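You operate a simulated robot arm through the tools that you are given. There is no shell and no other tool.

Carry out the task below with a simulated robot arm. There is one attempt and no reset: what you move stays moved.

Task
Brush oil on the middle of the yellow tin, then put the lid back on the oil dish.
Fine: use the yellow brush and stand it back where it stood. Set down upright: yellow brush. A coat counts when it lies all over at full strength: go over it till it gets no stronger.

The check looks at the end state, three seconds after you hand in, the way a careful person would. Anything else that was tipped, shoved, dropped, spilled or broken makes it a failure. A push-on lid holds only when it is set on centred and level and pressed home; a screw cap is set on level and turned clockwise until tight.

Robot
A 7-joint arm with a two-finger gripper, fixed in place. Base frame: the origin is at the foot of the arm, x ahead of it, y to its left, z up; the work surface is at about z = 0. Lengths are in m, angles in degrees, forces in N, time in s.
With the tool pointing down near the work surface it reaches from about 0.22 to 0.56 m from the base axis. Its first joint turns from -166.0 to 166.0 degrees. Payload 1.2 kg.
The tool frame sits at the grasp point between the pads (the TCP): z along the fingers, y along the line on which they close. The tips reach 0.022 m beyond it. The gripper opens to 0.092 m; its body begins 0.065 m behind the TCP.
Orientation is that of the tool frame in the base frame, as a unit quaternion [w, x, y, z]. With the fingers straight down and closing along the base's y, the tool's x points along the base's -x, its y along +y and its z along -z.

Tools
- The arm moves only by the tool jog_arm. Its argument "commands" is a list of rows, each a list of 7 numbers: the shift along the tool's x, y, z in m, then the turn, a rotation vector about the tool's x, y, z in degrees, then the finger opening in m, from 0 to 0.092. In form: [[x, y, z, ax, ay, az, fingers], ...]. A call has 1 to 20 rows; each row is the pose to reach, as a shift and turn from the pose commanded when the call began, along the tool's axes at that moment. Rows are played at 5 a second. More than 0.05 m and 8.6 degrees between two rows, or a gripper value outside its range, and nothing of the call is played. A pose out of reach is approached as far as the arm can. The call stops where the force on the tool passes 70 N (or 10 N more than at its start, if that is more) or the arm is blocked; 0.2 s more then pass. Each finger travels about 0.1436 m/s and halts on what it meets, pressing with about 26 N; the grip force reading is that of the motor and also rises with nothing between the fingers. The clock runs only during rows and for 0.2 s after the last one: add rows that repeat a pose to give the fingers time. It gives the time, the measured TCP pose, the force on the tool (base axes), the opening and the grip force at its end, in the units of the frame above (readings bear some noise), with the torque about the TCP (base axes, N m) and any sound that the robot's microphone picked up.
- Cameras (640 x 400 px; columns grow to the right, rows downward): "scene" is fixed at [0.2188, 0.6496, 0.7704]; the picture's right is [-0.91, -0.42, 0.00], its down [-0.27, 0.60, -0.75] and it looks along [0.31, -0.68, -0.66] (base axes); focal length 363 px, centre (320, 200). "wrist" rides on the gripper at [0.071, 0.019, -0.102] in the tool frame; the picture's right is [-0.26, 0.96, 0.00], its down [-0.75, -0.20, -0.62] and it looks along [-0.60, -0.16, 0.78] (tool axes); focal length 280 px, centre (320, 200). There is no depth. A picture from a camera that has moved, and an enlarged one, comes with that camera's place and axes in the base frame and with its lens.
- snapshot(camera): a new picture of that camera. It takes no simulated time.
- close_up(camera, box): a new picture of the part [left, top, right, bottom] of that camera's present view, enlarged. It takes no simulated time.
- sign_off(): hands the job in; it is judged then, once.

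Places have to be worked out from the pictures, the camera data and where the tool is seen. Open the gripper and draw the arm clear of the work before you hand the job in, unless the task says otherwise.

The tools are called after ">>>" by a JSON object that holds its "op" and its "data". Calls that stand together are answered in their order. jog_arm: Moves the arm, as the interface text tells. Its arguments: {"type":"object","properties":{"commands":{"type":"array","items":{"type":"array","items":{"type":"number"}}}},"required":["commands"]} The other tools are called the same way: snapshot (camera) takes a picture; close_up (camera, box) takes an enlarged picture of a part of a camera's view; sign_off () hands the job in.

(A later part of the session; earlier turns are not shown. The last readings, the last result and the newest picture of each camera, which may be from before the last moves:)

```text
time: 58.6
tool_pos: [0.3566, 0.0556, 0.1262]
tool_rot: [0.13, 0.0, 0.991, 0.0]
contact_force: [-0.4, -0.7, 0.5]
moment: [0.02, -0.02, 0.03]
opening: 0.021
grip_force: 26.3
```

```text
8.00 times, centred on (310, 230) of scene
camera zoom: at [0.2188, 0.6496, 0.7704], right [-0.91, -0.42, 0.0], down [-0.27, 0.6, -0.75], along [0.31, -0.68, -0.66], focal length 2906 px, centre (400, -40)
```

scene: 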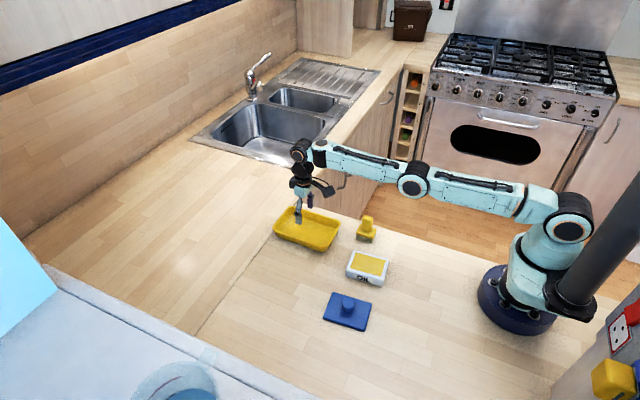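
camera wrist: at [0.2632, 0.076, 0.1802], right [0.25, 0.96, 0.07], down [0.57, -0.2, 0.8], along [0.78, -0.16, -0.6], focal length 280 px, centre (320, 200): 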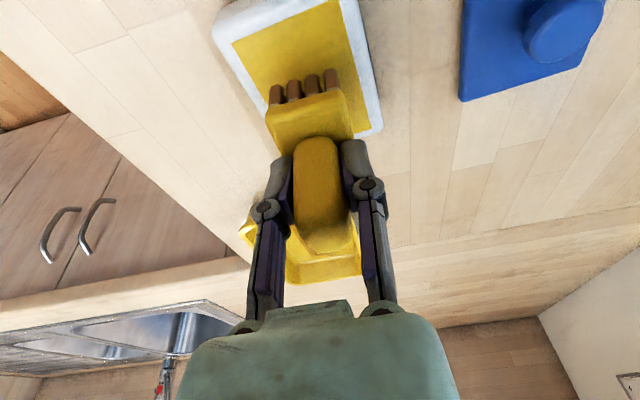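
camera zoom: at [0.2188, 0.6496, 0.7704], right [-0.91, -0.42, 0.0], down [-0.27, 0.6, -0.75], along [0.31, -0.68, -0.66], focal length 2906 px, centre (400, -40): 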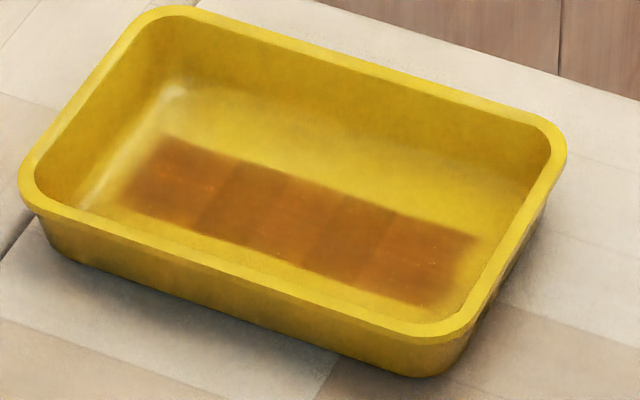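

Let me look closely at the bristles to see how fully they are loaded.

>>> {"op": "close_up", "data": {"camera": "scene", "box": [350, 230, 398, 262]}}

>>> {"op": "close_up", "data": {"camera": "wrist", "box": [230, 30, 390, 150]}}

```text
12.50 times, centred on (374, 246) of scene
camera zoom: at [0.2188, 0.6496, 0.7704], right [-0.91, -0.42, 0.0], down [-0.27, 0.6, -0.75], along [0.31, -0.68, -0.66], focal length 4540 px, centre (-355, -375)
```

zoom: 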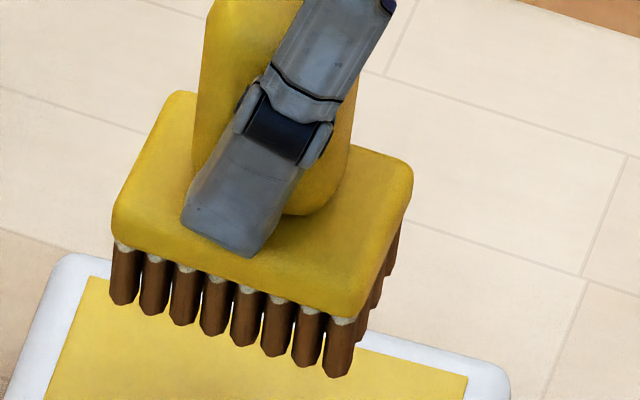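

```text
3.33 times, centred on (310, 90) of wrist
camera zoom: at [0.2625, 0.0752, 0.2044], right [0.25, 0.96, 0.07], down [0.57, -0.2, 0.8], along [0.78, -0.16, -0.6], focal length 935 px, centre (353, 567)
```

zoom: 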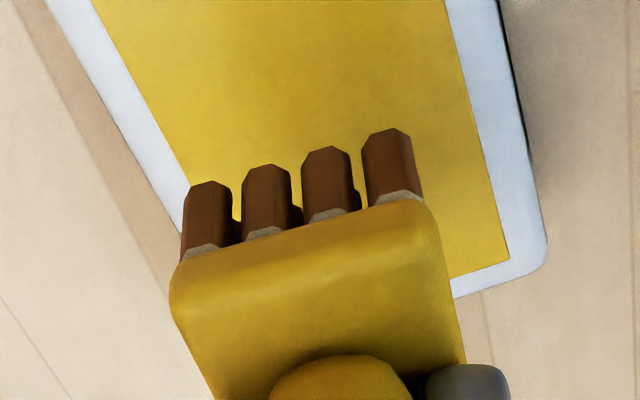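

The bristles are fully brown again. I'll travel back over the tin, toward the near end of the strip (x≈0.53, y≈0.001).

>>> {"op": "jog_arm", "data": {"commands": [[-0.0435, -0.012, 0.0116, 0, 0, 0, 0.01], [-0.0869, -0.024, 0.0233, 0, 0, 0, 0.01], [-0.1304, -0.04, 0.0349, 0, 0, 0, 0.01], [-0.1671, -0.055, 0.0448, 0, 0, 0, 0.01], [-0.1593, -0.055, 0.0738, 0, 0, 0, 0.01], [-0.152, -0.055, 0.1008, 0, 0, 0, 0.01], [-0.1504, -0.055, 0.1066, 0, 0, 0, 0.01], [-0.1504, -0.055, 0.1066, 0, 0, 0, 0.01]]}}

>>> {"op": "close_up", "data": {"camera": "scene", "box": [260, 190, 358, 260]}}

```text
time: 60.4
tool_pos: [0.5304, 0.0011, 0.0619]
tool_rot: [0.131, 0.0, 0.991, 0.0]
contact_force: [-0.2, -0.2, 0.1]
moment: [0.0, 0.02, -0.01]
opening: 0.0211
grip_force: 25.7
```

```text
5.71 times, centred on (309, 225) of scene
camera zoom: at [0.2188, 0.6496, 0.7704], right [-0.91, -0.42, 0.0], down [-0.27, 0.6, -0.75], along [0.31, -0.68, -0.66], focal length 2076 px, centre (383, 57)
```

zoom: 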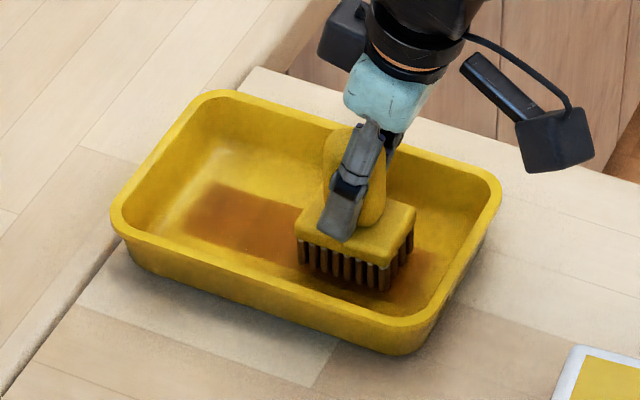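

Brush is above the near end of the strip. I'll lower to brushing pressure and make long strokes along the strip in x.

>>> {"op": "jog_arm", "data": {"commands": [[0.0005, 0, 0.0019, 0, 0, 0, 0.01], [0.001, 0, 0.0037, 0, 0, 0, 0.01], [0.0068, 0, 0.0021, 0, 0, 0, 0.01], [-0.0048, 0, 0.0053, 0, 0, 0, 0.01], [-0.0164, 0, 0.0084, 0, 0, 0, 0.01], [-0.028, 0, 0.0115, 0, 0, 0, 0.01], [-0.0396, 0, 0.0146, 0, 0, 0, 0.01], [-0.0512, 0, 0.0177, 0, 0, 0, 0.01], [-0.0608, 0, 0.0203, 0, 0, 0, 0.01], [-0.0608, 0.004, 0.0203, 0, 0, 0, 0.01], [-0.0512, 0.004, 0.0177, 0, 0, 0, 0.01], [-0.0396, 0.004, 0.0146, 0, 0, 0, 0.01], [-0.028, 0.004, 0.0115, 0, 0, 0, 0.01], [-0.0164, 0.004, 0.0084, 0, 0, 0, 0.01], [-0.0048, 0.004, 0.0053, 0, 0, 0, 0.01], [0.0068, 0.004, 0.0021, 0, 0, 0, 0.01], [0.0068, -0.004, 0.0021, 0, 0, 0, 0.01]]}}

>>> {"op": "close_up", "data": {"camera": "scene", "box": [260, 190, 358, 260]}}

```text
time: 64.0
tool_pos: [0.5239, -0.0035, 0.0586]
tool_rot: [0.13, 0.0, 0.991, 0.0]
contact_force: [-0.7, 1.5, 2.7]
moment: [0.06, -0.07, 0.02]
opening: 0.0211
grip_force: 26.1
```

```text
5.71 times, centred on (309, 225) of scene
camera zoom: at [0.2188, 0.6496, 0.7704], right [-0.91, -0.42, 0.0], down [-0.27, 0.6, -0.75], along [0.31, -0.68, -0.66], focal length 2076 px, centre (383, 57)
```

zoom: 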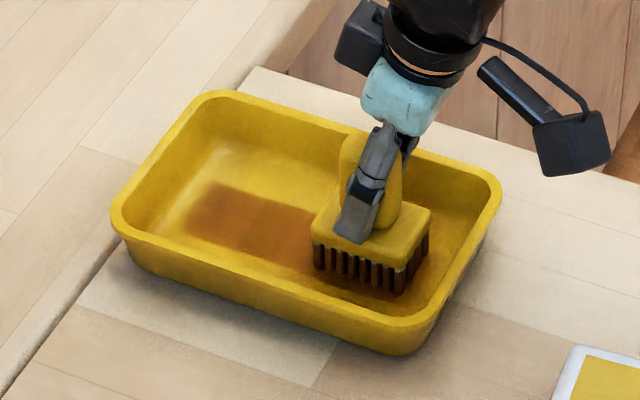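

Light contact (2.7 N). I'll press a touch more and continue with several full-length strokes.

>>> {"op": "jog_arm", "data": {"commands": [[0.0001, 0, 0.0005, 0, 0, 0, 0.01], [-0.0134, 0, 0.0041, 0, 0, 0, 0.01], [-0.0269, 0, 0.0077, 0, 0, 0, 0.01], [-0.0405, 0, 0.0114, 0, 0, 0, 0.01], [-0.054, 0, 0.015, 0, 0, 0, 0.01], [-0.0675, 0, 0.0186, 0, 0, 0, 0.01], [-0.0675, 0.005, 0.0186, 0, 0, 0, 0.01], [-0.054, 0.005, 0.015, 0, 0, 0, 0.01], [-0.0405, 0.005, 0.0114, 0, 0, 0, 0.01], [-0.0269, 0.005, 0.0077, 0, 0, 0, 0.01], [-0.0134, 0.005, 0.0041, 0, 0, 0, 0.01], [0.0001, 0.005, 0.0005, 0, 0, 0, 0.01], [-0.0134, 0.005, 0.0041, 0, 0, 0, 0.01], [-0.0269, 0.005, 0.0077, 0, 0, 0, 0.01], [-0.0405, 0.005, 0.0114, 0, 0, 0, 0.01], [-0.054, 0.005, 0.015, 0, 0, 0, 0.01], [-0.0675, 0.005, 0.0186, 0, 0, 0, 0.01]]}}

>>> {"op": "close_up", "data": {"camera": "scene", "box": [260, 190, 358, 260]}}

```text
time: 67.6
tool_pos: [0.5941, 0.002, 0.0572]
tool_rot: [0.13, 0.0, 0.991, 0.0]
contact_force: [-1.8, -0.3, 6.4]
moment: [0.02, -0.06, 0.01]
opening: 0.0208
grip_force: 26.6
```

```text
5.71 times, centred on (309, 225) of scene
camera zoom: at [0.2188, 0.6496, 0.7704], right [-0.91, -0.42, 0.0], down [-0.27, 0.6, -0.75], along [0.31, -0.68, -0.66], focal length 2076 px, centre (383, 57)
```

zoom: 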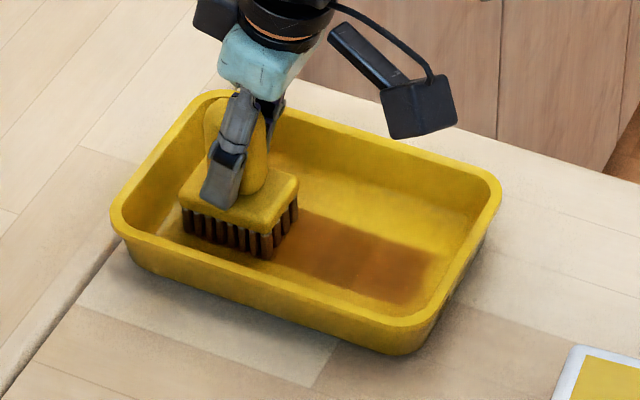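

>>> {"op": "close_up", "data": {"camera": "scene", "box": [285, 210, 345, 250]}}

```text
10.00 times, centred on (315, 230) of scene
camera zoom: at [0.2188, 0.6496, 0.7704], right [-0.91, -0.42, 0.0], down [-0.27, 0.6, -0.75], along [0.31, -0.68, -0.66], focal length 3632 px, centre (370, -100)
```

zoom: 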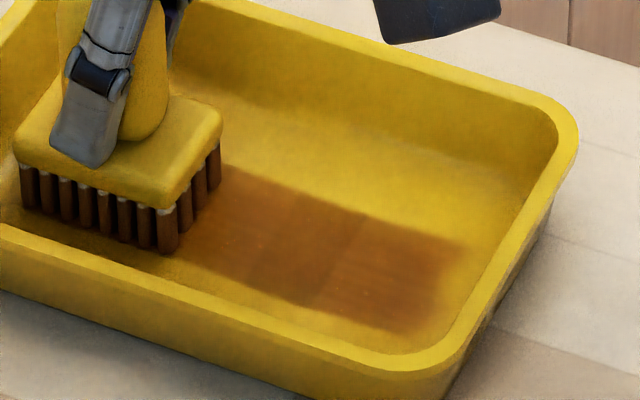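

The coat still differs between segments (ends lighter). I'll keep going with long strokes over the whole strip, with slower passes.

>>> {"op": "jog_arm", "data": {"commands": [[0.0001, -0.006, 0.0002, 0, 0, 0, 0.01], [0.0097, -0.006, -0.0024, 0, 0, 0, 0.01], [0.0194, -0.006, -0.005, 0, 0, 0, 0.01], [0.029, -0.006, -0.0076, 0, 0, 0, 0.01], [0.0387, -0.006, -0.0102, 0, 0, 0, 0.01], [0.0484, -0.006, -0.0127, 0, 0, 0, 0.01], [0.058, -0.006, -0.0153, 0, 0, 0, 0.01], [0.0677, -0.006, -0.0179, 0, 0, 0, 0.01], [0.0696, 0, -0.0184, 0, 0, 0, 0.01], [0.0696, 0.006, -0.0184, 0, 0, 0, 0.01], [0.058, 0.006, -0.0153, 0, 0, 0, 0.01], [0.0484, 0.006, -0.0127, 0, 0, 0, 0.01], [0.0387, 0.006, -0.0102, 0, 0, 0, 0.01], [0.029, 0.006, -0.0076, 0, 0, 0, 0.01], [0.0194, 0.006, -0.005, 0, 0, 0, 0.01], [0.0097, 0.006, -0.0024, 0, 0, 0, 0.01], [0.0001, 0.006, 0.0002, 0, 0, 0, 0.01], [0.0001, 0, 0.0002, 0, 0, 0, 0.01]]}}

>>> {"op": "close_up", "data": {"camera": "scene", "box": [285, 210, 345, 250]}}

```text
time: 71.4
tool_pos: [0.5938, 0.0028, 0.0577]
tool_rot: [0.131, 0.0, 0.991, 0.001]
contact_force: [0.3, 4.7, 9.7]
moment: [0.14, 0.05, -0.03]
opening: 0.021
grip_force: 26.1
```

```text
10.00 times, centred on (315, 230) of scene
camera zoom: at [0.2188, 0.6496, 0.7704], right [-0.91, -0.42, 0.0], down [-0.27, 0.6, -0.75], along [0.31, -0.68, -0.66], focal length 3632 px, centre (370, -100)
```

zoom: 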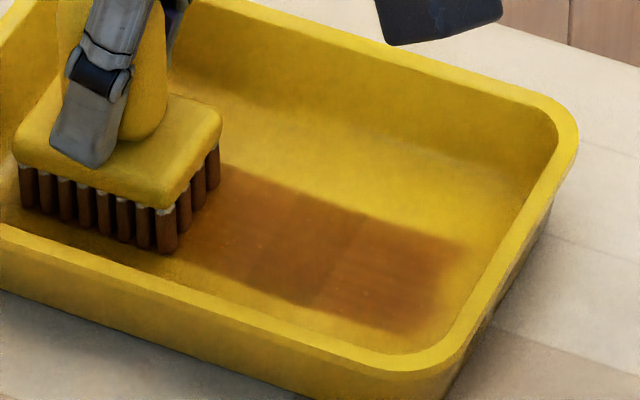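

I'll lift out and compare the whole strip with the earlier picture from the same framing.

>>> {"op": "jog_arm", "data": {"commands": [[-0.0065, 0, -0.0242, 0, 0, 0, 0.01], [-0.0129, 0, -0.0483, 0, 0, 0, 0.01], [-0.0173, 0, -0.0647, 0, 0, 0, 0.01], [0.031, -0.02, -0.0776, 0, 0, 0, 0.01], [0.0793, -0.02, -0.0905, 0, 0, 0, 0.01], [0.1179, -0.02, -0.1009, 0, 0, 0, 0.01], [0.1179, -0.02, -0.1009, 0, 0, 0, 0.01]]}}

>>> {"op": "close_up", "data": {"camera": "scene", "box": [275, 205, 345, 255]}}

>>> {"op": "snapshot", "data": {"camera": "wrist"}}

```text
refused: row 4 steps farther than a row can; nothing moved
```

```text
8.00 times, centred on (310, 230) of scene
camera zoom: at [0.2188, 0.6496, 0.7704], right [-0.91, -0.42, 0.0], down [-0.27, 0.6, -0.75], along [0.31, -0.68, -0.66], focal length 2906 px, centre (400, -40)
```

zoom: 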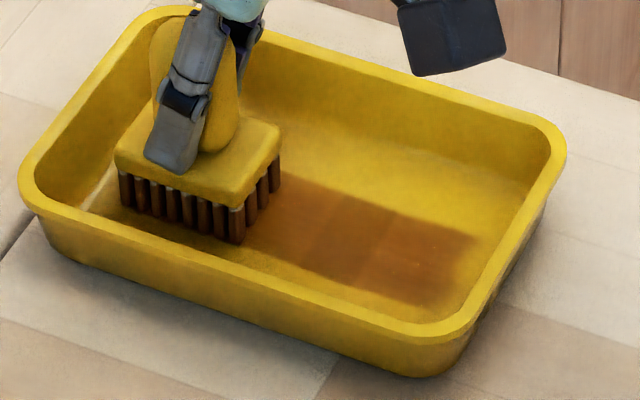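

```text
taken
camera wrist: at [0.4997, 0.0222, 0.1361], right [0.25, 0.97, 0.07], down [0.56, -0.2, 0.8], along [0.79, -0.16, -0.6], focal length 280 px, centre (320, 200)
```

wrist: 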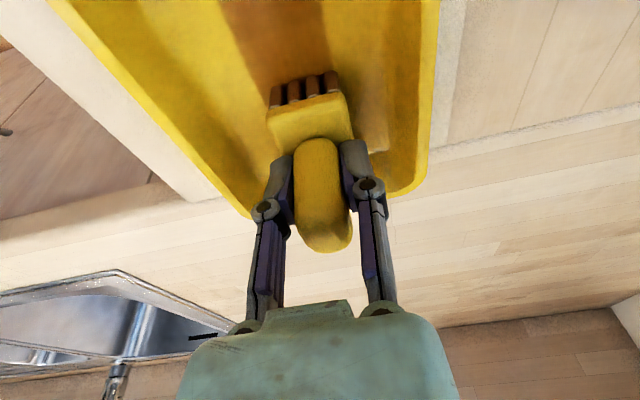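

The step was too large. I'll lift out and go back over the dish in smaller steps, so I can view the whole strip and be ready to re-dip.

>>> {"op": "jog_arm", "data": {"commands": [[-0.0065, 0, -0.0242, 0, 0, 0, 0.01], [-0.0129, 0, -0.0483, 0, 0, 0, 0.01], [-0.0175, 0, -0.0652, 0, 0, 0, 0.01], [0.0211, 0, -0.0756, 0, 0, 0, 0.01], [0.0598, 0.01, -0.0859, 0, 0, 0, 0.01], [0.0984, 0.03, -0.0963, 0, 0, 0, 0.01], [0.1371, 0.05, -0.1066, 0, 0, 0, 0.01], [0.1757, 0.054, -0.117, 0, 0, 0, 0.01], [0.2114, 0.054, -0.1265, 0, 0, 0, 0.01], [0.2114, 0.054, -0.1265, 0, 0, 0, 0.01]]}}

>>> {"op": "close_up", "data": {"camera": "scene", "box": [275, 205, 345, 255]}}

>>> {"op": "close_up", "data": {"camera": "scene", "box": [350, 230, 398, 262]}}

```text
time: 73.6
tool_pos: [0.3561, 0.0573, 0.1249]
tool_rot: [0.131, 0.0, 0.991, 0.0]
contact_force: [-0.3, -0.7, -0.9]
moment: [0.01, 0.02, 0.01]
opening: 0.021
grip_force: 26.1
```

```text
8.00 times, centred on (310, 230) of scene
camera zoom: at [0.2188, 0.6496, 0.7704], right [-0.91, -0.42, 0.0], down [-0.27, 0.6, -0.75], along [0.31, -0.68, -0.66], focal length 2906 px, centre (400, -40)
```

zoom: 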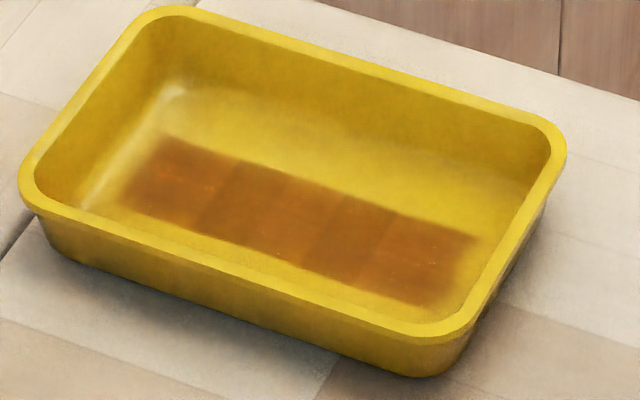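

```text
12.50 times, centred on (374, 246) of scene
camera zoom: at [0.2188, 0.6496, 0.7704], right [-0.91, -0.42, 0.0], down [-0.27, 0.6, -0.75], along [0.31, -0.68, -0.66], focal length 4540 px, centre (-355, -375)
```

zoom: 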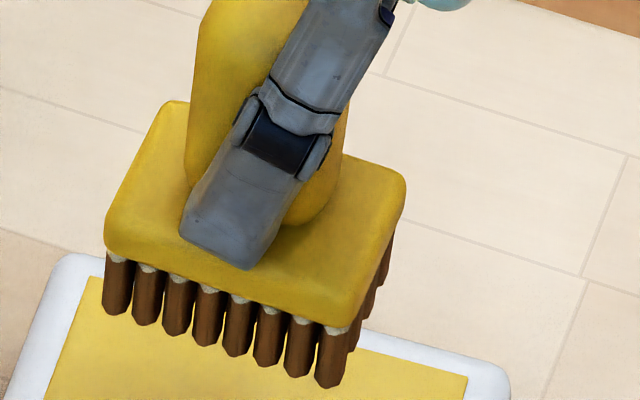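

The strip looks unchanged from before this pass and the bristles kept their oil, which suggests it's near saturation. Let me zoom in on the strip to check the uniformity.

>>> {"op": "close_up", "data": {"camera": "scene", "box": [286, 218, 336, 246]}}

>>> {"op": "snapshot", "data": {"camera": "wrist"}}

```text
12.80 times, centred on (311, 232) of scene
camera zoom: at [0.2188, 0.6496, 0.7704], right [-0.91, -0.42, 0.0], down [-0.27, 0.6, -0.75], along [0.31, -0.68, -0.66], focal length 4649 px, centre (435, -210)
```

zoom: 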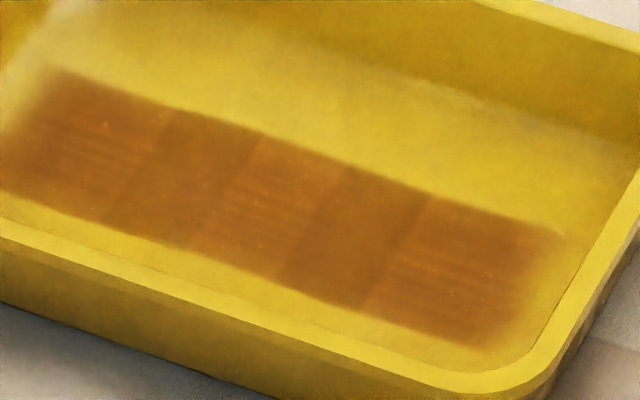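

```text
taken
camera wrist: at [0.262, 0.0773, 0.2034], right [0.25, 0.96, 0.07], down [0.57, -0.2, 0.8], along [0.79, -0.16, -0.6], focal length 280 px, centre (320, 200)
```

wrist: 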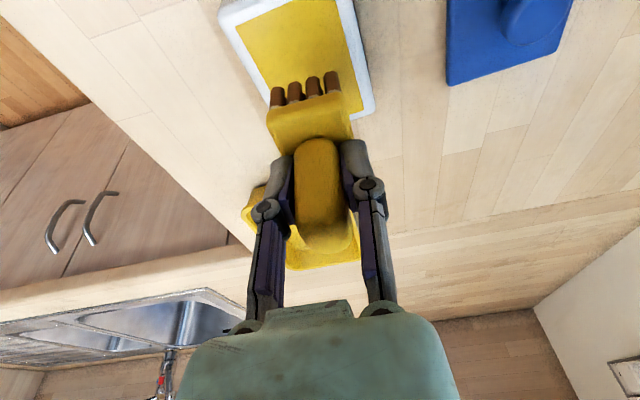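

The strip shows three overlapping patches of similar brown. To be sure it's at full strength, I'll re-dip and go over it thoroughly once more.

>>> {"op": "jog_arm", "data": {"commands": [[0.0049, 0, 0.0184, 0, 0, 0, 0.01], [0.0091, 0, 0.0338, 0, 0, 0, 0.01], [0.0101, 0, 0.0377, 0, 0, 0, 0.01], [0.0107, 0, 0.0398, 0, 0, 0, 0.01], [0.0107, 0, 0.0398, 0, 0, 0, 0.01], [0.0107, 0, 0.0398, 0, 0, 0, 0.01]]}}

>>> {"op": "close_up", "data": {"camera": "wrist", "box": [200, 0, 440, 150]}}

```text
time: 75.0
tool_pos: [0.3571, 0.0566, 0.0843]
tool_rot: [0.131, -0.001, 0.991, 0.0]
contact_force: [-5.1, 0.2, 21.8]
moment: [0.04, 0.17, 0.02]
opening: 0.0211
grip_force: 25.9
```

```text
2.67 times, centred on (320, 75) of wrist
camera zoom: at [0.263, 0.0758, 0.162], right [0.25, 0.96, 0.07], down [0.56, -0.2, 0.8], along [0.79, -0.16, -0.6], focal length 748 px, centre (320, 533)
```

zoom: 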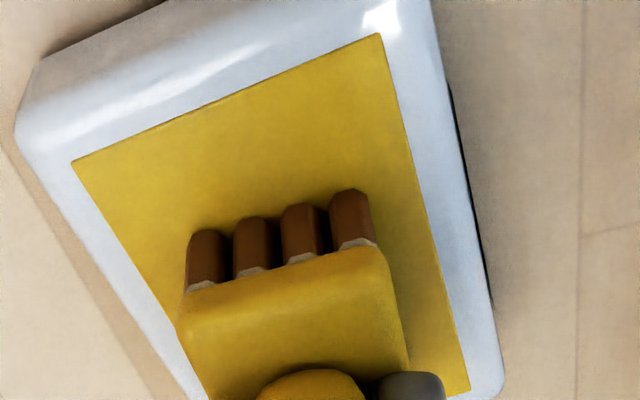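

Fully loaded (22 N press). I'll lift and return to the near end of the strip.

>>> {"op": "jog_arm", "data": {"commands": [[-0.0052, 0, -0.0193, 0, 0, 0, 0.01], [-0.0107, 0, -0.0398, 0, 0, 0, 0.01], [-0.0107, 0, -0.0398, 0, 0, 0, 0.01], [-0.0542, -0.012, -0.0282, 0, 0, 0, 0.01], [-0.0976, -0.024, -0.0165, 0, 0, 0, 0.01], [-0.1411, -0.04, -0.0049, 0, 0, 0, 0.01], [-0.1749, -0.055, 0.0042, 0, 0, 0, 0.01], [-0.1658, -0.055, 0.038, 0, 0, 0, 0.01], [-0.1585, -0.055, 0.0653, 0, 0, 0, 0.01], [-0.1585, -0.055, 0.0653, 0, 0, 0, 0.01]]}}

>>> {"op": "close_up", "data": {"camera": "scene", "box": [275, 205, 345, 255]}}

```text
time: 77.2
tool_pos: [0.5266, 0.0002, 0.062]
tool_rot: [0.13, 0.0, 0.991, 0.0]
contact_force: [0.3, -0.1, 0.0]
moment: [-0.01, -0.01, 0.01]
opening: 0.0209
grip_force: 25.7
```

```text
8.00 times, centred on (310, 230) of scene
camera zoom: at [0.2188, 0.6496, 0.7704], right [-0.91, -0.42, 0.0], down [-0.27, 0.6, -0.75], along [0.31, -0.68, -0.66], focal length 2906 px, centre (400, -40)
```

zoom: 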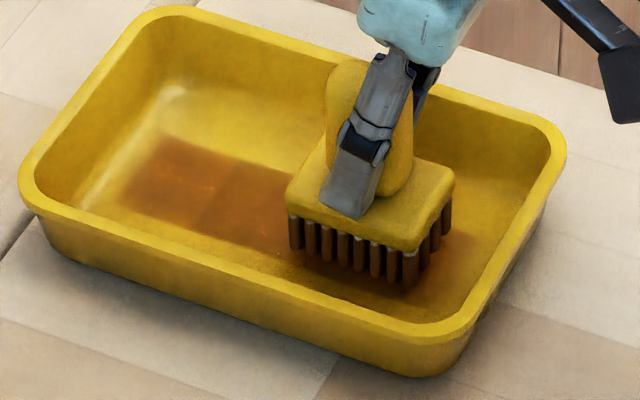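

Lowering to brushing pressure and making full-length strokes with small y offsets.

>>> {"op": "jog_arm", "data": {"commands": [[0.0008, 0, 0.0029, 0, 0, 0, 0.01], [0.0012, 0, 0.0043, 0, 0, 0, 0.01], [0.0012, 0.006, 0.0043, 0, 0, 0, 0.01], [0.0012, -0.006, 0.0043, 0, 0, 0, 0.01], [0.0012, 0, 0.0043, 0, 0, 0, 0.01], [-0.0123, 0, 0.0079, 0, 0, 0, 0.01], [-0.0258, 0, 0.0115, 0, 0, 0, 0.01], [-0.0394, 0, 0.0152, 0, 0, 0, 0.01], [-0.0529, 0, 0.0188, 0, 0, 0, 0.01], [-0.0645, 0, 0.0219, 0, 0, 0, 0.01], [-0.0645, 0.006, 0.0219, 0, 0, 0, 0.01], [-0.0645, -0.006, 0.0219, 0, 0, 0, 0.01], [-0.0529, -0.006, 0.0188, 0, 0, 0, 0.01], [-0.0394, -0.006, 0.0152, 0, 0, 0, 0.01], [-0.0258, -0.006, 0.0115, 0, 0, 0, 0.01], [-0.0123, -0.006, 0.0079, 0, 0, 0, 0.01], [0.0012, -0.006, 0.0043, 0, 0, 0, 0.01], [0.0012, 0.006, 0.0043, 0, 0, 0, 0.01]]}}

>>> {"op": "close_up", "data": {"camera": "scene", "box": [275, 205, 345, 255]}}

```text
time: 81.0
tool_pos: [0.5269, 0.0047, 0.0575]
tool_rot: [0.131, 0.002, 0.991, -0.002]
contact_force: [1.9, -7.9, 20.1]
moment: [-0.26, -0.39, -0.13]
opening: 0.0211
grip_force: 25.9
```

```text
8.00 times, centred on (310, 230) of scene
camera zoom: at [0.2188, 0.6496, 0.7704], right [-0.91, -0.42, 0.0], down [-0.27, 0.6, -0.75], along [0.31, -0.68, -0.66], focal length 2906 px, centre (400, -40)
```

zoom: 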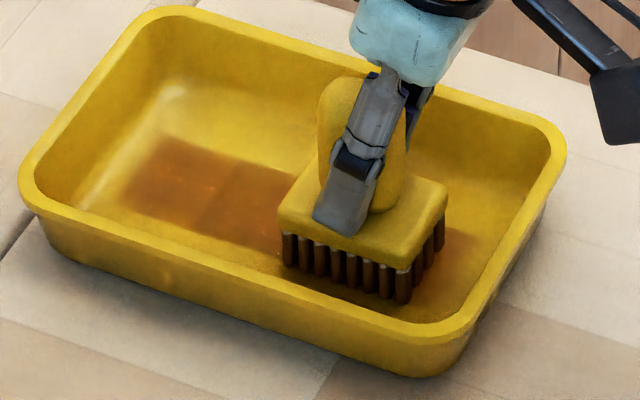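

Pressure has risen to 20 N, so I'll ease up 0.8 mm. I also notice a faint spot on the tin's outer wall and will zoom in on it.

>>> {"op": "jog_arm", "data": {"commands": [[-0.0002, 0, -0.0008, 0, 0, 0, 0.01], [-0.0002, -0.006, -0.0008, 0, 0, 0, 0.01]]}}

>>> {"op": "close_up", "data": {"camera": "scene", "box": [275, 220, 323, 250]}}

```text
time: 81.6
tool_pos: [0.5262, 0.003, 0.0581]
tool_rot: [0.13, -0.001, 0.992, 0.001]
contact_force: [-0.1, 4.9, 12.2]
moment: [0.16, -0.29, 0.07]
opening: 0.021
grip_force: 26.1
```

```text
13.33 times, centred on (299, 235) of scene
camera zoom: at [0.2188, 0.6496, 0.7704], right [-0.91, -0.42, 0.0], down [-0.27, 0.6, -0.75], along [0.31, -0.68, -0.66], focal length 4843 px, centre (600, -267)
```

zoom: 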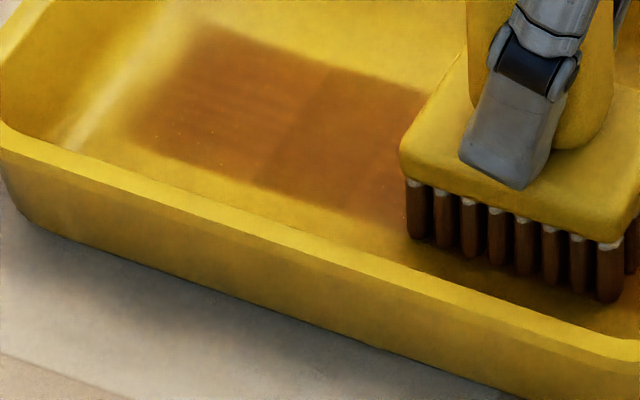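

No spot there, just image noise. The bristles stay dark, meaning little oil is being taken up; I'll do one more pair of full strokes, then lift and inspect.

>>> {"op": "jog_arm", "data": {"commands": [[-0.0137, 0.004, 0.0029, 0, 0, 0, 0.01], [-0.0272, 0.004, 0.0065, 0, 0, 0, 0.01], [-0.0408, 0.004, 0.0102, 0, 0, 0, 0.01], [-0.0543, 0.004, 0.0138, 0, 0, 0, 0.01], [-0.0659, 0.004, 0.0169, 0, 0, 0, 0.01], [-0.0659, -0.003, 0.0169, 0, 0, 0, 0.01], [-0.0543, -0.003, 0.0138, 0, 0, 0, 0.01], [-0.0408, -0.003, 0.0102, 0, 0, 0, 0.01], [-0.0272, -0.003, 0.0065, 0, 0, 0, 0.01], [-0.0137, -0.003, 0.0029, 0, 0, 0, 0.01], [-0.0002, -0.003, -0.0008, 0, 0, 0, 0.01], [-0.0002, 0.003, -0.0008, 0, 0, 0, 0.01], [-0.0002, 0, -0.0008, 0, 0, 0, 0.01], [-0.0067, 0, -0.025, 0, 0, 0, 0.01], [-0.0131, 0, -0.0491, 0, 0, 0, 0.01], [-0.0177, 0, -0.066, 0, 0, 0, 0.01], [-0.0177, 0, -0.066, 0, 0, 0, 0.01]]}}

>>> {"op": "close_up", "data": {"camera": "scene", "box": [275, 205, 345, 255]}}

>>> {"op": "snapshot", "data": {"camera": "wrist"}}

```text
time: 85.2
tool_pos: [0.5277, 0.0008, 0.1272]
tool_rot: [0.131, 0.0, 0.991, 0.001]
contact_force: [1.4, 0.0, -0.3]
moment: [0.02, 0.01, 0.01]
opening: 0.0207
grip_force: 26.1
```

```text
8.00 times, centred on (310, 230) of scene
camera zoom: at [0.2188, 0.6496, 0.7704], right [-0.91, -0.42, 0.0], down [-0.27, 0.6, -0.75], along [0.31, -0.68, -0.66], focal length 2906 px, centre (400, -40)
```

zoom: 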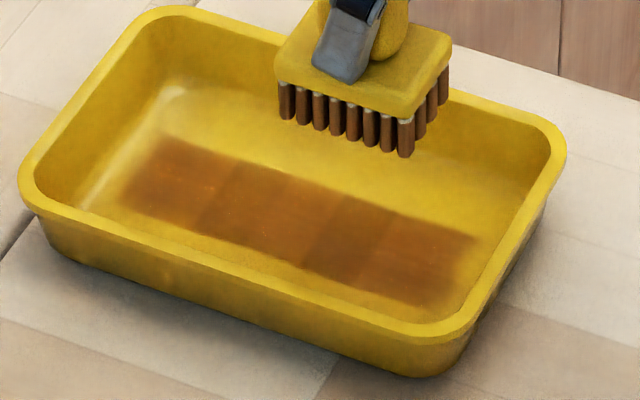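

```text
taken
camera wrist: at [0.4334, 0.0204, 0.2052], right [0.25, 0.96, 0.07], down [0.57, -0.2, 0.8], along [0.78, -0.16, -0.6], focal length 280 px, centre (320, 200)
```

wrist: 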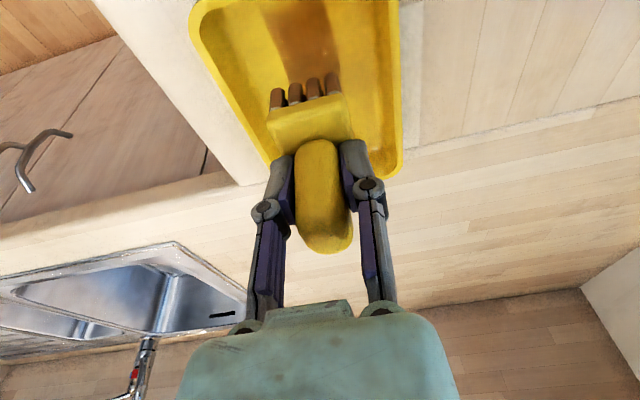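

The strip looks the same as after the last pass. I'll take the same zoomed framing as before to compare the strength directly.

>>> {"op": "close_up", "data": {"camera": "scene", "box": [286, 218, 336, 246]}}

>>> {"op": "close_up", "data": {"camera": "wrist", "box": [180, 0, 420, 130]}}

```text
12.80 times, centred on (311, 232) of scene
camera zoom: at [0.2188, 0.6496, 0.7704], right [-0.91, -0.42, 0.0], down [-0.27, 0.6, -0.75], along [0.31, -0.68, -0.66], focal length 4649 px, centre (435, -210)
```

zoom: 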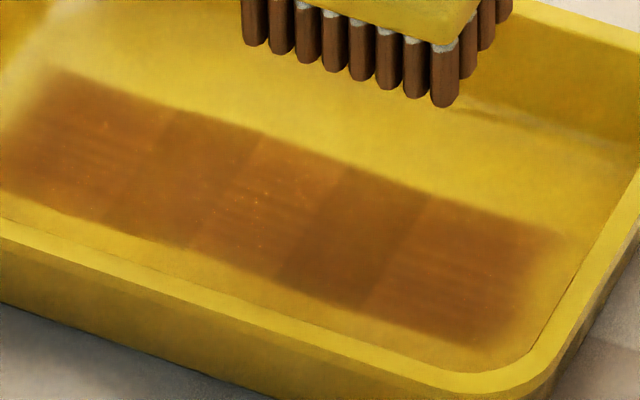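

```text
2.67 times, centred on (300, 65) of wrist
camera zoom: at [0.4334, 0.0204, 0.2052], right [0.25, 0.96, 0.07], down [0.57, -0.2, 0.8], along [0.78, -0.16, -0.6], focal length 748 px, centre (373, 560)
```

zoom: 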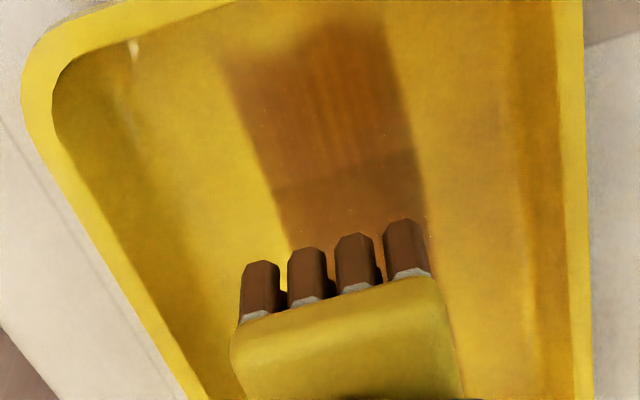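

Same strength as before the extra pass: the coat is saturated and even over all three patches. Now I'll carry the brush back over its original spot at (0.397, −0.0555).

>>> {"op": "jog_arm", "data": {"commands": [[0.0435, -0.018, -0.0116, 0, 0, 0, 0.01], [0.0869, -0.037, -0.0233, 0, 0, 0, 0.01], [0.1256, -0.056, -0.0336, 0, 0, 0, 0.01], [0.1256, -0.056, -0.0336, 0, 0, 0, 0.01]]}}

>>> {"op": "close_up", "data": {"camera": "scene", "box": [330, 190, 410, 250]}}

>>> {"op": "snapshot", "data": {"camera": "wrist"}}

```text
time: 86.2
tool_pos: [0.3959, -0.0554, 0.1267]
tool_rot: [0.131, 0.0, 0.991, 0.0]
contact_force: [0.4, 0.7, -1.3]
moment: [0.03, 0.0, 0.0]
opening: 0.0206
grip_force: 26.3
```

```text
6.67 times, centred on (370, 220) of scene
camera zoom: at [0.2188, 0.6496, 0.7704], right [-0.91, -0.42, 0.0], down [-0.27, 0.6, -0.75], along [0.31, -0.68, -0.66], focal length 2422 px, centre (-13, 67)
```

zoom: 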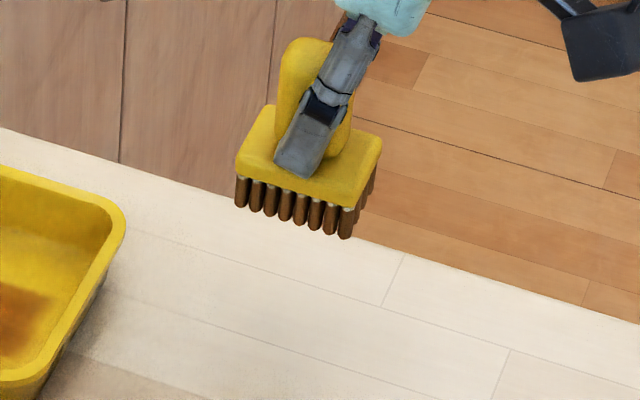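

```text
taken
camera wrist: at [0.3014, -0.0356, 0.2046], right [0.25, 0.97, 0.07], down [0.57, -0.2, 0.8], along [0.78, -0.16, -0.6], focal length 280 px, centre (320, 200)
```

wrist: 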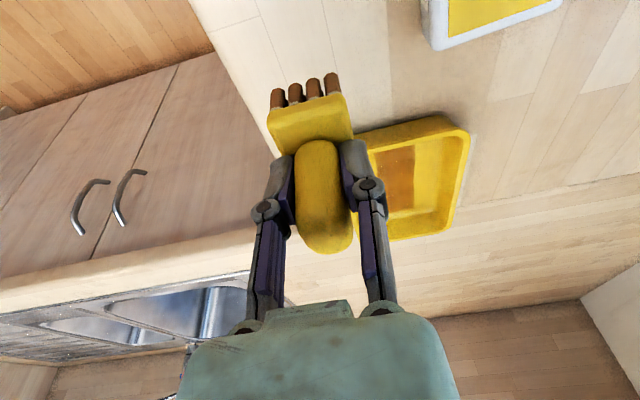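

I'll lower most of the way and compare the bristle position with the original one in the scene view.

>>> {"op": "jog_arm", "data": {"commands": [[0.0065, 0, 0.0242, 0, 0, 0, 0.01], [0.0129, 0, 0.0483, 0, 0, 0, 0.01], [0.0155, 0, 0.058, 0, 0, 0, 0.01], [0.0155, 0, 0.058, 0, 0, 0, 0.01]]}}

>>> {"op": "close_up", "data": {"camera": "scene", "box": [340, 205, 404, 245]}}

```text
time: 87.2
tool_pos: [0.3972, -0.0546, 0.0662]
tool_rot: [0.13, 0.001, 0.991, 0.0]
contact_force: [0.0, -1.1, -0.9]
moment: [0.01, 0.01, -0.01]
opening: 0.0211
grip_force: 26.1
```

```text
10.00 times, centred on (372, 225) of scene
camera zoom: at [0.2188, 0.6496, 0.7704], right [-0.91, -0.42, 0.0], down [-0.27, 0.6, -0.75], along [0.31, -0.68, -0.66], focal length 3632 px, centre (-200, -50)
```

zoom: 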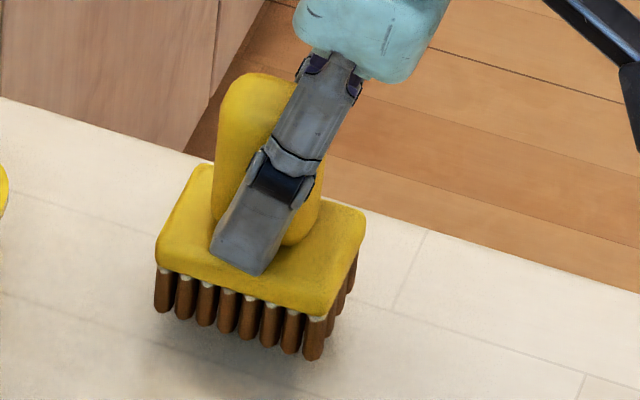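

Bristles are about 1 cm above the counter and horizontally match the original spot within about a millimetre. I'll lower in small steps until contact.

>>> {"op": "jog_arm", "data": {"commands": [[0.0008, 0, 0.0029, 0, 0, 0, 0.01], [0.0016, 0, 0.0058, 0, 0, 0, 0.01], [0.0021, 0, 0.0077, 0, 0, 0, 0.01], [0.0021, 0, 0.0077, 0, 0, 0, 0.01]]}}

>>> {"op": "close_up", "data": {"camera": "scene", "box": [340, 205, 404, 245]}}

```text
time: 88.2
tool_pos: [0.3969, -0.0552, 0.0579]
tool_rot: [0.131, 0.0, 0.991, 0.001]
contact_force: [-0.1, 0.0, -0.6]
moment: [0.02, 0.0, -0.02]
opening: 0.021
grip_force: 26.1
```

```text
10.00 times, centred on (372, 225) of scene
camera zoom: at [0.2188, 0.6496, 0.7704], right [-0.91, -0.42, 0.0], down [-0.27, 0.6, -0.75], along [0.31, -0.68, -0.66], focal length 3632 px, centre (-200, -50)
```

zoom: 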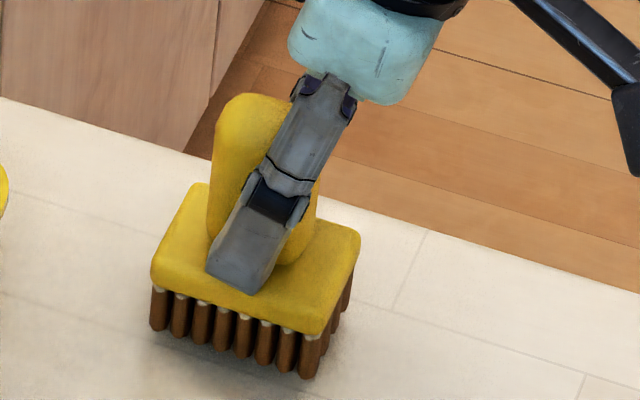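

Still roughly 3 mm above, and about 2.5 mm too far in +x compared with the original picture. I'll correct that and step down.

>>> {"op": "jog_arm", "data": {"commands": [[0.0024, 0, -0.0006, 0, 0, 0, 0.01], [0.0027, 0, 0.0004, 0, 0, 0, 0.01], [0.0029, 0, 0.0013, 0, 0, 0, 0.01], [0.0029, 0, 0.0013, 0, 0, 0, 0.01]]}}

>>> {"op": "close_up", "data": {"camera": "scene", "box": [340, 205, 404, 245]}}

```text
time: 89.2
tool_pos: [0.3948, -0.0553, 0.055]
tool_rot: [0.13, 0.0, 0.991, 0.0]
contact_force: [0.8, 0.2, 0.5]
moment: [-0.01, 0.02, -0.01]
opening: 0.0211
grip_force: 26.0
```

```text
10.00 times, centred on (372, 225) of scene
camera zoom: at [0.2188, 0.6496, 0.7704], right [-0.91, -0.42, 0.0], down [-0.27, 0.6, -0.75], along [0.31, -0.68, -0.66], focal length 3632 px, centre (-200, -50)
```

zoom: 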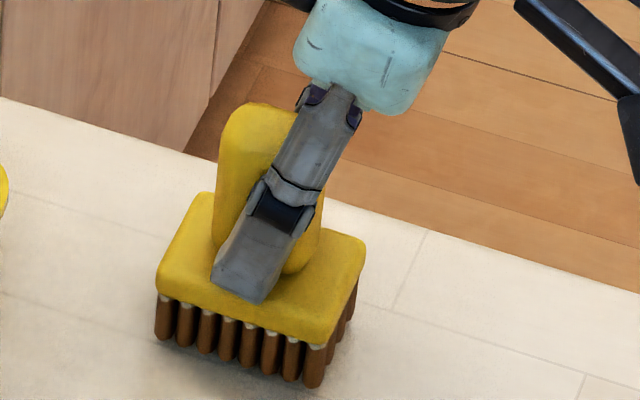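

Now the bristles sit right at the original spot in the picture; no force yet. I'll go down another millimetre.

>>> {"op": "jog_arm", "data": {"commands": [[0.0003, 0, 0.001, 0, 0, 0, 0.01], [0.0003, 0, 0.001, 0, 0, 0, 0.01]]}}

```text
time: 89.8
tool_pos: [0.395, -0.0546, 0.0542]
tool_rot: [0.131, 0.0, 0.991, 0.0]
contact_force: [0.0, 1.1, 0.2]
moment: [-0.01, -0.01, 0.03]
opening: 0.0208
grip_force: 25.6
```

>>> {"op": "jog_arm", "data": {"commands": [[0.0002, 0, 0.0006, 0, 0, 0, 0.01], [0.0003, 0, 0.001, 0, 0, 0, 0.01], [0.0003, 0, 0.001, 0, 0, 0, 0.01]]}}

>>> {"op": "close_up", "data": {"camera": "scene", "box": [340, 205, 404, 245]}}

```text
time: 90.6
tool_pos: [0.3949, -0.0544, 0.0539]
tool_rot: [0.132, 0.0, 0.991, -0.001]
contact_force: [-1.3, 1.2, 11.3]
moment: [0.01, 0.06, -0.02]
opening: 0.0213
grip_force: 25.7
```

```text
10.00 times, centred on (372, 225) of scene
camera zoom: at [0.2188, 0.6496, 0.7704], right [-0.91, -0.42, 0.0], down [-0.27, 0.6, -0.75], along [0.31, -0.68, -0.66], focal length 3632 px, centre (-200, -50)
```

zoom: 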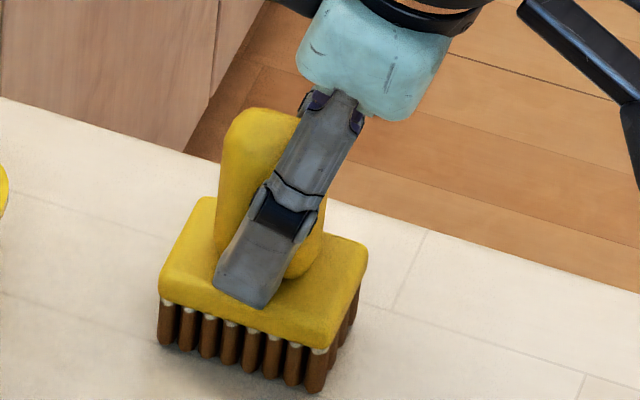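

The brush stands on the counter (11 N), within 2–3 mm of its original position and level. I'll ease the pressure and open the fingers gently.

>>> {"op": "jog_arm", "data": {"commands": [[-0.0002, 0, -0.0008, 0, 0, 0, 0.01], [-0.0002, 0, -0.0008, 0, 0, 0, 0.019], [-0.0002, 0, -0.0008, 0, 0, 0, 0.023], [-0.0002, 0, -0.0008, 0, 0, 0, 0.03], [-0.0002, 0, -0.0008, 0, 0, 0, 0.045], [-0.0002, 0, -0.0008, 0, 0, 0, 0.06], [-0.0002, 0, -0.0008, 0, 0, 0, 0.06]]}}

>>> {"op": "close_up", "data": {"camera": "scene", "box": [340, 205, 404, 245]}}

>>> {"op": "snapshot", "data": {"camera": "wrist"}}

```text
time: 92.2
tool_pos: [0.3948, -0.0534, 0.0542]
tool_rot: [0.131, -0.001, 0.991, 0.0]
contact_force: [0.1, 0.1, -0.3]
moment: [-0.01, -0.01, -0.02]
opening: 0.0599
grip_force: 0.1
```

```text
10.00 times, centred on (372, 225) of scene
camera zoom: at [0.2188, 0.6496, 0.7704], right [-0.91, -0.42, 0.0], down [-0.27, 0.6, -0.75], along [0.31, -0.68, -0.66], focal length 3632 px, centre (-200, -50)
```

zoom: 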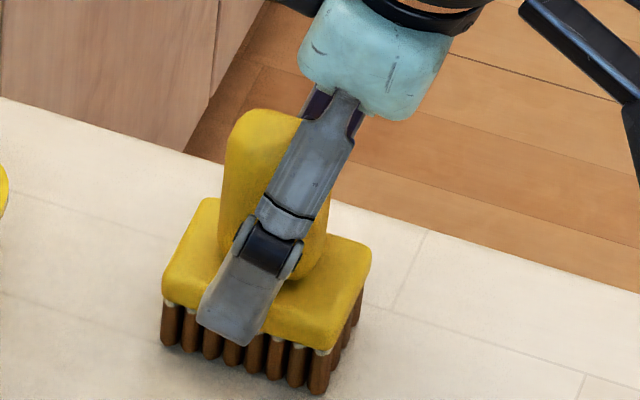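

```text
taken
camera wrist: at [0.2998, -0.0346, 0.1329], right [0.25, 0.96, 0.07], down [0.57, -0.2, 0.8], along [0.78, -0.16, -0.6], focal length 280 px, centre (320, 200)
```

wrist: 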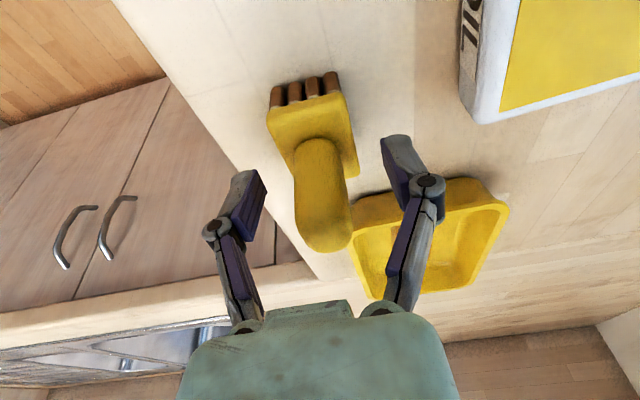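

The brush stands upright on its own. I'll retreat straight up, then rotate the tool back to vertical.

>>> {"op": "jog_arm", "data": {"commands": [[-0.0078, 0, -0.029, 0, 0, 0, 0.06], [-0.0168, 0, -0.0628, 0, 0, 0, 0.06], [-0.0259, 0, -0.0966, 0, 0, 0, 0.06], [-0.0259, 0, -0.0966, 0, 5, 0, 0.06], [-0.0259, 0, -0.0966, 0, 10, 0, 0.06], [-0.0259, 0, -0.0966, 0, 15, 0, 0.06], [-0.0259, 0, -0.0966, 0, 15, 0, 0.06]]}}

>>> {"op": "close_up", "data": {"camera": "scene", "box": [310, 190, 420, 260]}}

>>> {"op": "snapshot", "data": {"camera": "scene"}}

```text
time: 93.8
tool_pos: [0.3954, -0.0541, 0.1534]
tool_rot: [0.0, 0.0, 1.0, 0.0]
contact_force: [-0.4, -0.5, 0.3]
moment: [-0.03, 0.0, 0.01]
opening: 0.0601
grip_force: 0.0
```

```text
5.71 times, centred on (365, 225) of scene
camera zoom: at [0.2188, 0.6496, 0.7704], right [-0.91, -0.42, 0.0], down [-0.27, 0.6, -0.75], along [0.31, -0.68, -0.66], focal length 2076 px, centre (63, 57)
```

zoom: 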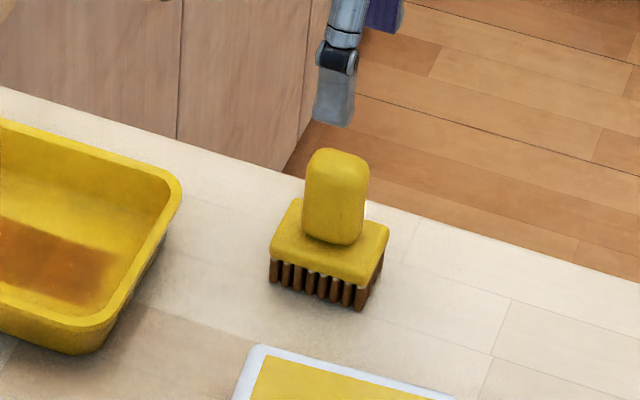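

```text
taken
```

scene: 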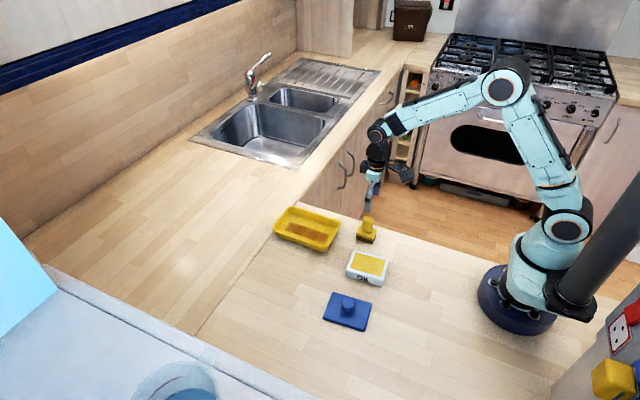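

Brush stands upright in place. Now I'll move over to the lid at about (0.3577, 0.1905) with the vertical tool.

>>> {"op": "jog_arm", "data": {"commands": [[0.0075, 0.0485, 0, 0, 0, 0, 0.06], [0.015, 0.097, 0, 0, 0, 0, 0.06], [0.0225, 0.1455, 0, 0, 0, 0, 0.06], [0.03, 0.194, 0, 0, 0, 0, 0.06], [0.0375, 0.2425, 0, 0, 0, 0, 0.06], [0.0375, 0.2445, 0.03, 0, 0, 0, 0.06], [0.0375, 0.2445, 0.06, 0, 0, 0, 0.06], [0.0375, 0.2445, 0.06, 0, 0, 0, 0.06]]}}

>>> {"op": "snapshot", "data": {"camera": "wrist"}}

>>> {"op": "close_up", "data": {"camera": "scene", "box": [310, 210, 422, 280]}}

```text
time: 95.6
tool_pos: [0.3584, 0.1904, 0.0922]
tool_rot: [0.0, 0.0, 1.0, 0.001]
contact_force: [0.2, -0.2, -0.7]
moment: [0.0, -0.01, -0.02]
opening: 0.06
grip_force: 0.0
```

```text
taken
camera wrist: at [0.2884, 0.2101, 0.194], right [0.26, 0.96, 0.0], down [0.75, -0.2, 0.63], along [0.6, -0.16, -0.78], focal length 280 px, centre (320, 200)
```

wrist: 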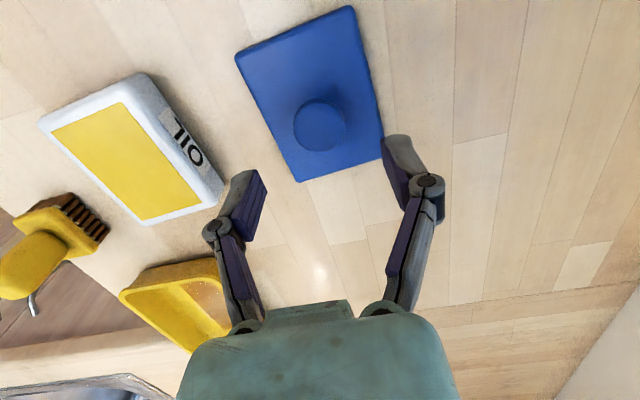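

```text
5.71 times, centred on (366, 245) of scene
camera zoom: at [0.2188, 0.6496, 0.7704], right [-0.91, -0.42, 0.0], down [-0.27, 0.6, -0.75], along [0.31, -0.68, -0.66], focal length 2076 px, centre (57, -57)
```

zoom: 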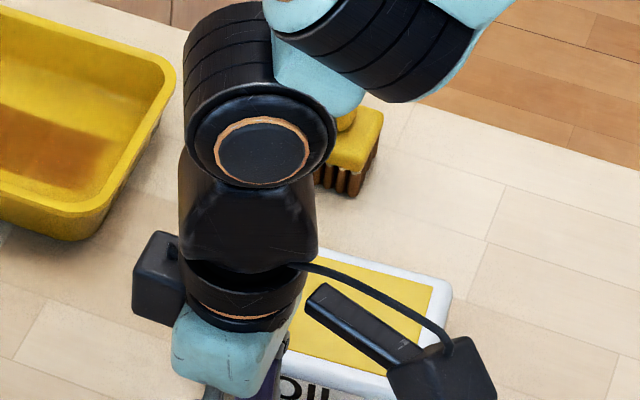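

Both the lid and the open dish are in view. I'll zoom on each to measure their relative position and rotation for refitting.

>>> {"op": "close_up", "data": {"camera": "wrist", "box": [30, 60, 238, 235]}}

>>> {"op": "close_up", "data": {"camera": "wrist", "box": [220, 0, 428, 190]}}

```text
2.29 times, centred on (134, 148) of wrist
camera zoom: at [0.2884, 0.2101, 0.194], right [0.26, 0.96, 0.0], down [0.75, -0.2, 0.63], along [0.6, -0.16, -0.78], focal length 641 px, centre (745, 320)
```

zoom: 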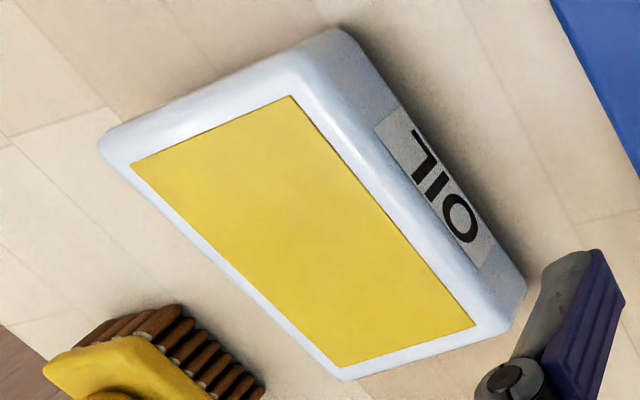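

```text
2.11 times, centred on (324, 95) of wrist
camera zoom: at [0.2884, 0.2101, 0.194], right [0.26, 0.96, 0.0], down [0.75, -0.2, 0.63], along [0.6, -0.16, -0.78], focal length 590 px, centre (312, 421)
```

zoom: 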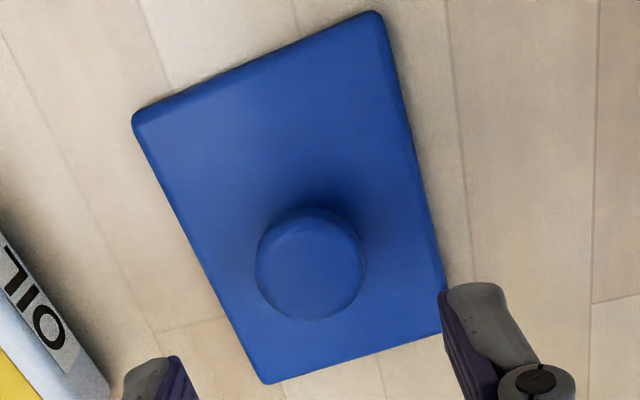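

The camera pose readout looks noise-free, so I'll use it: the dish hasn't noticeably moved and the lid sits exactly where I released it. I'll descend to the same release pose around the knob.

>>> {"op": "jog_arm", "data": {"commands": [[0.0015, -0.0003, 0.03, 0, 0, 0, 0.06], [0.0015, -0.0003, 0.055, 0, 0, 0, 0.06], [0.0015, -0.0003, 0.0622, 0, 0, 0, 0.06], [0.0015, -0.0003, 0.0622, 0, 0, 0, 0.06]]}}

>>> {"op": "snapshot", "data": {"camera": "wrist"}}

```text
time: 96.6
tool_pos: [0.3557, 0.1897, 0.0316]
tool_rot: [0.0, 0.0, 1.0, 0.0]
contact_force: [-0.1, -0.6, -0.4]
moment: [-0.01, 0.0, 0.0]
opening: 0.06
grip_force: 0.0
```

```text
taken
camera wrist: at [0.2861, 0.21, 0.1323], right [0.26, 0.96, 0.0], down [0.75, -0.2, 0.62], along [0.6, -0.16, -0.78], focal length 280 px, centre (320, 200)
```

wrist: 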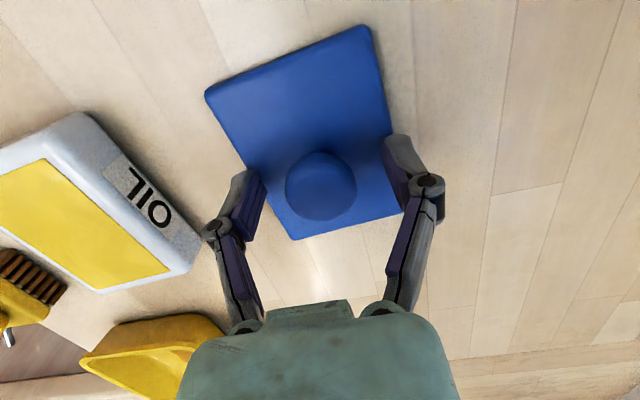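

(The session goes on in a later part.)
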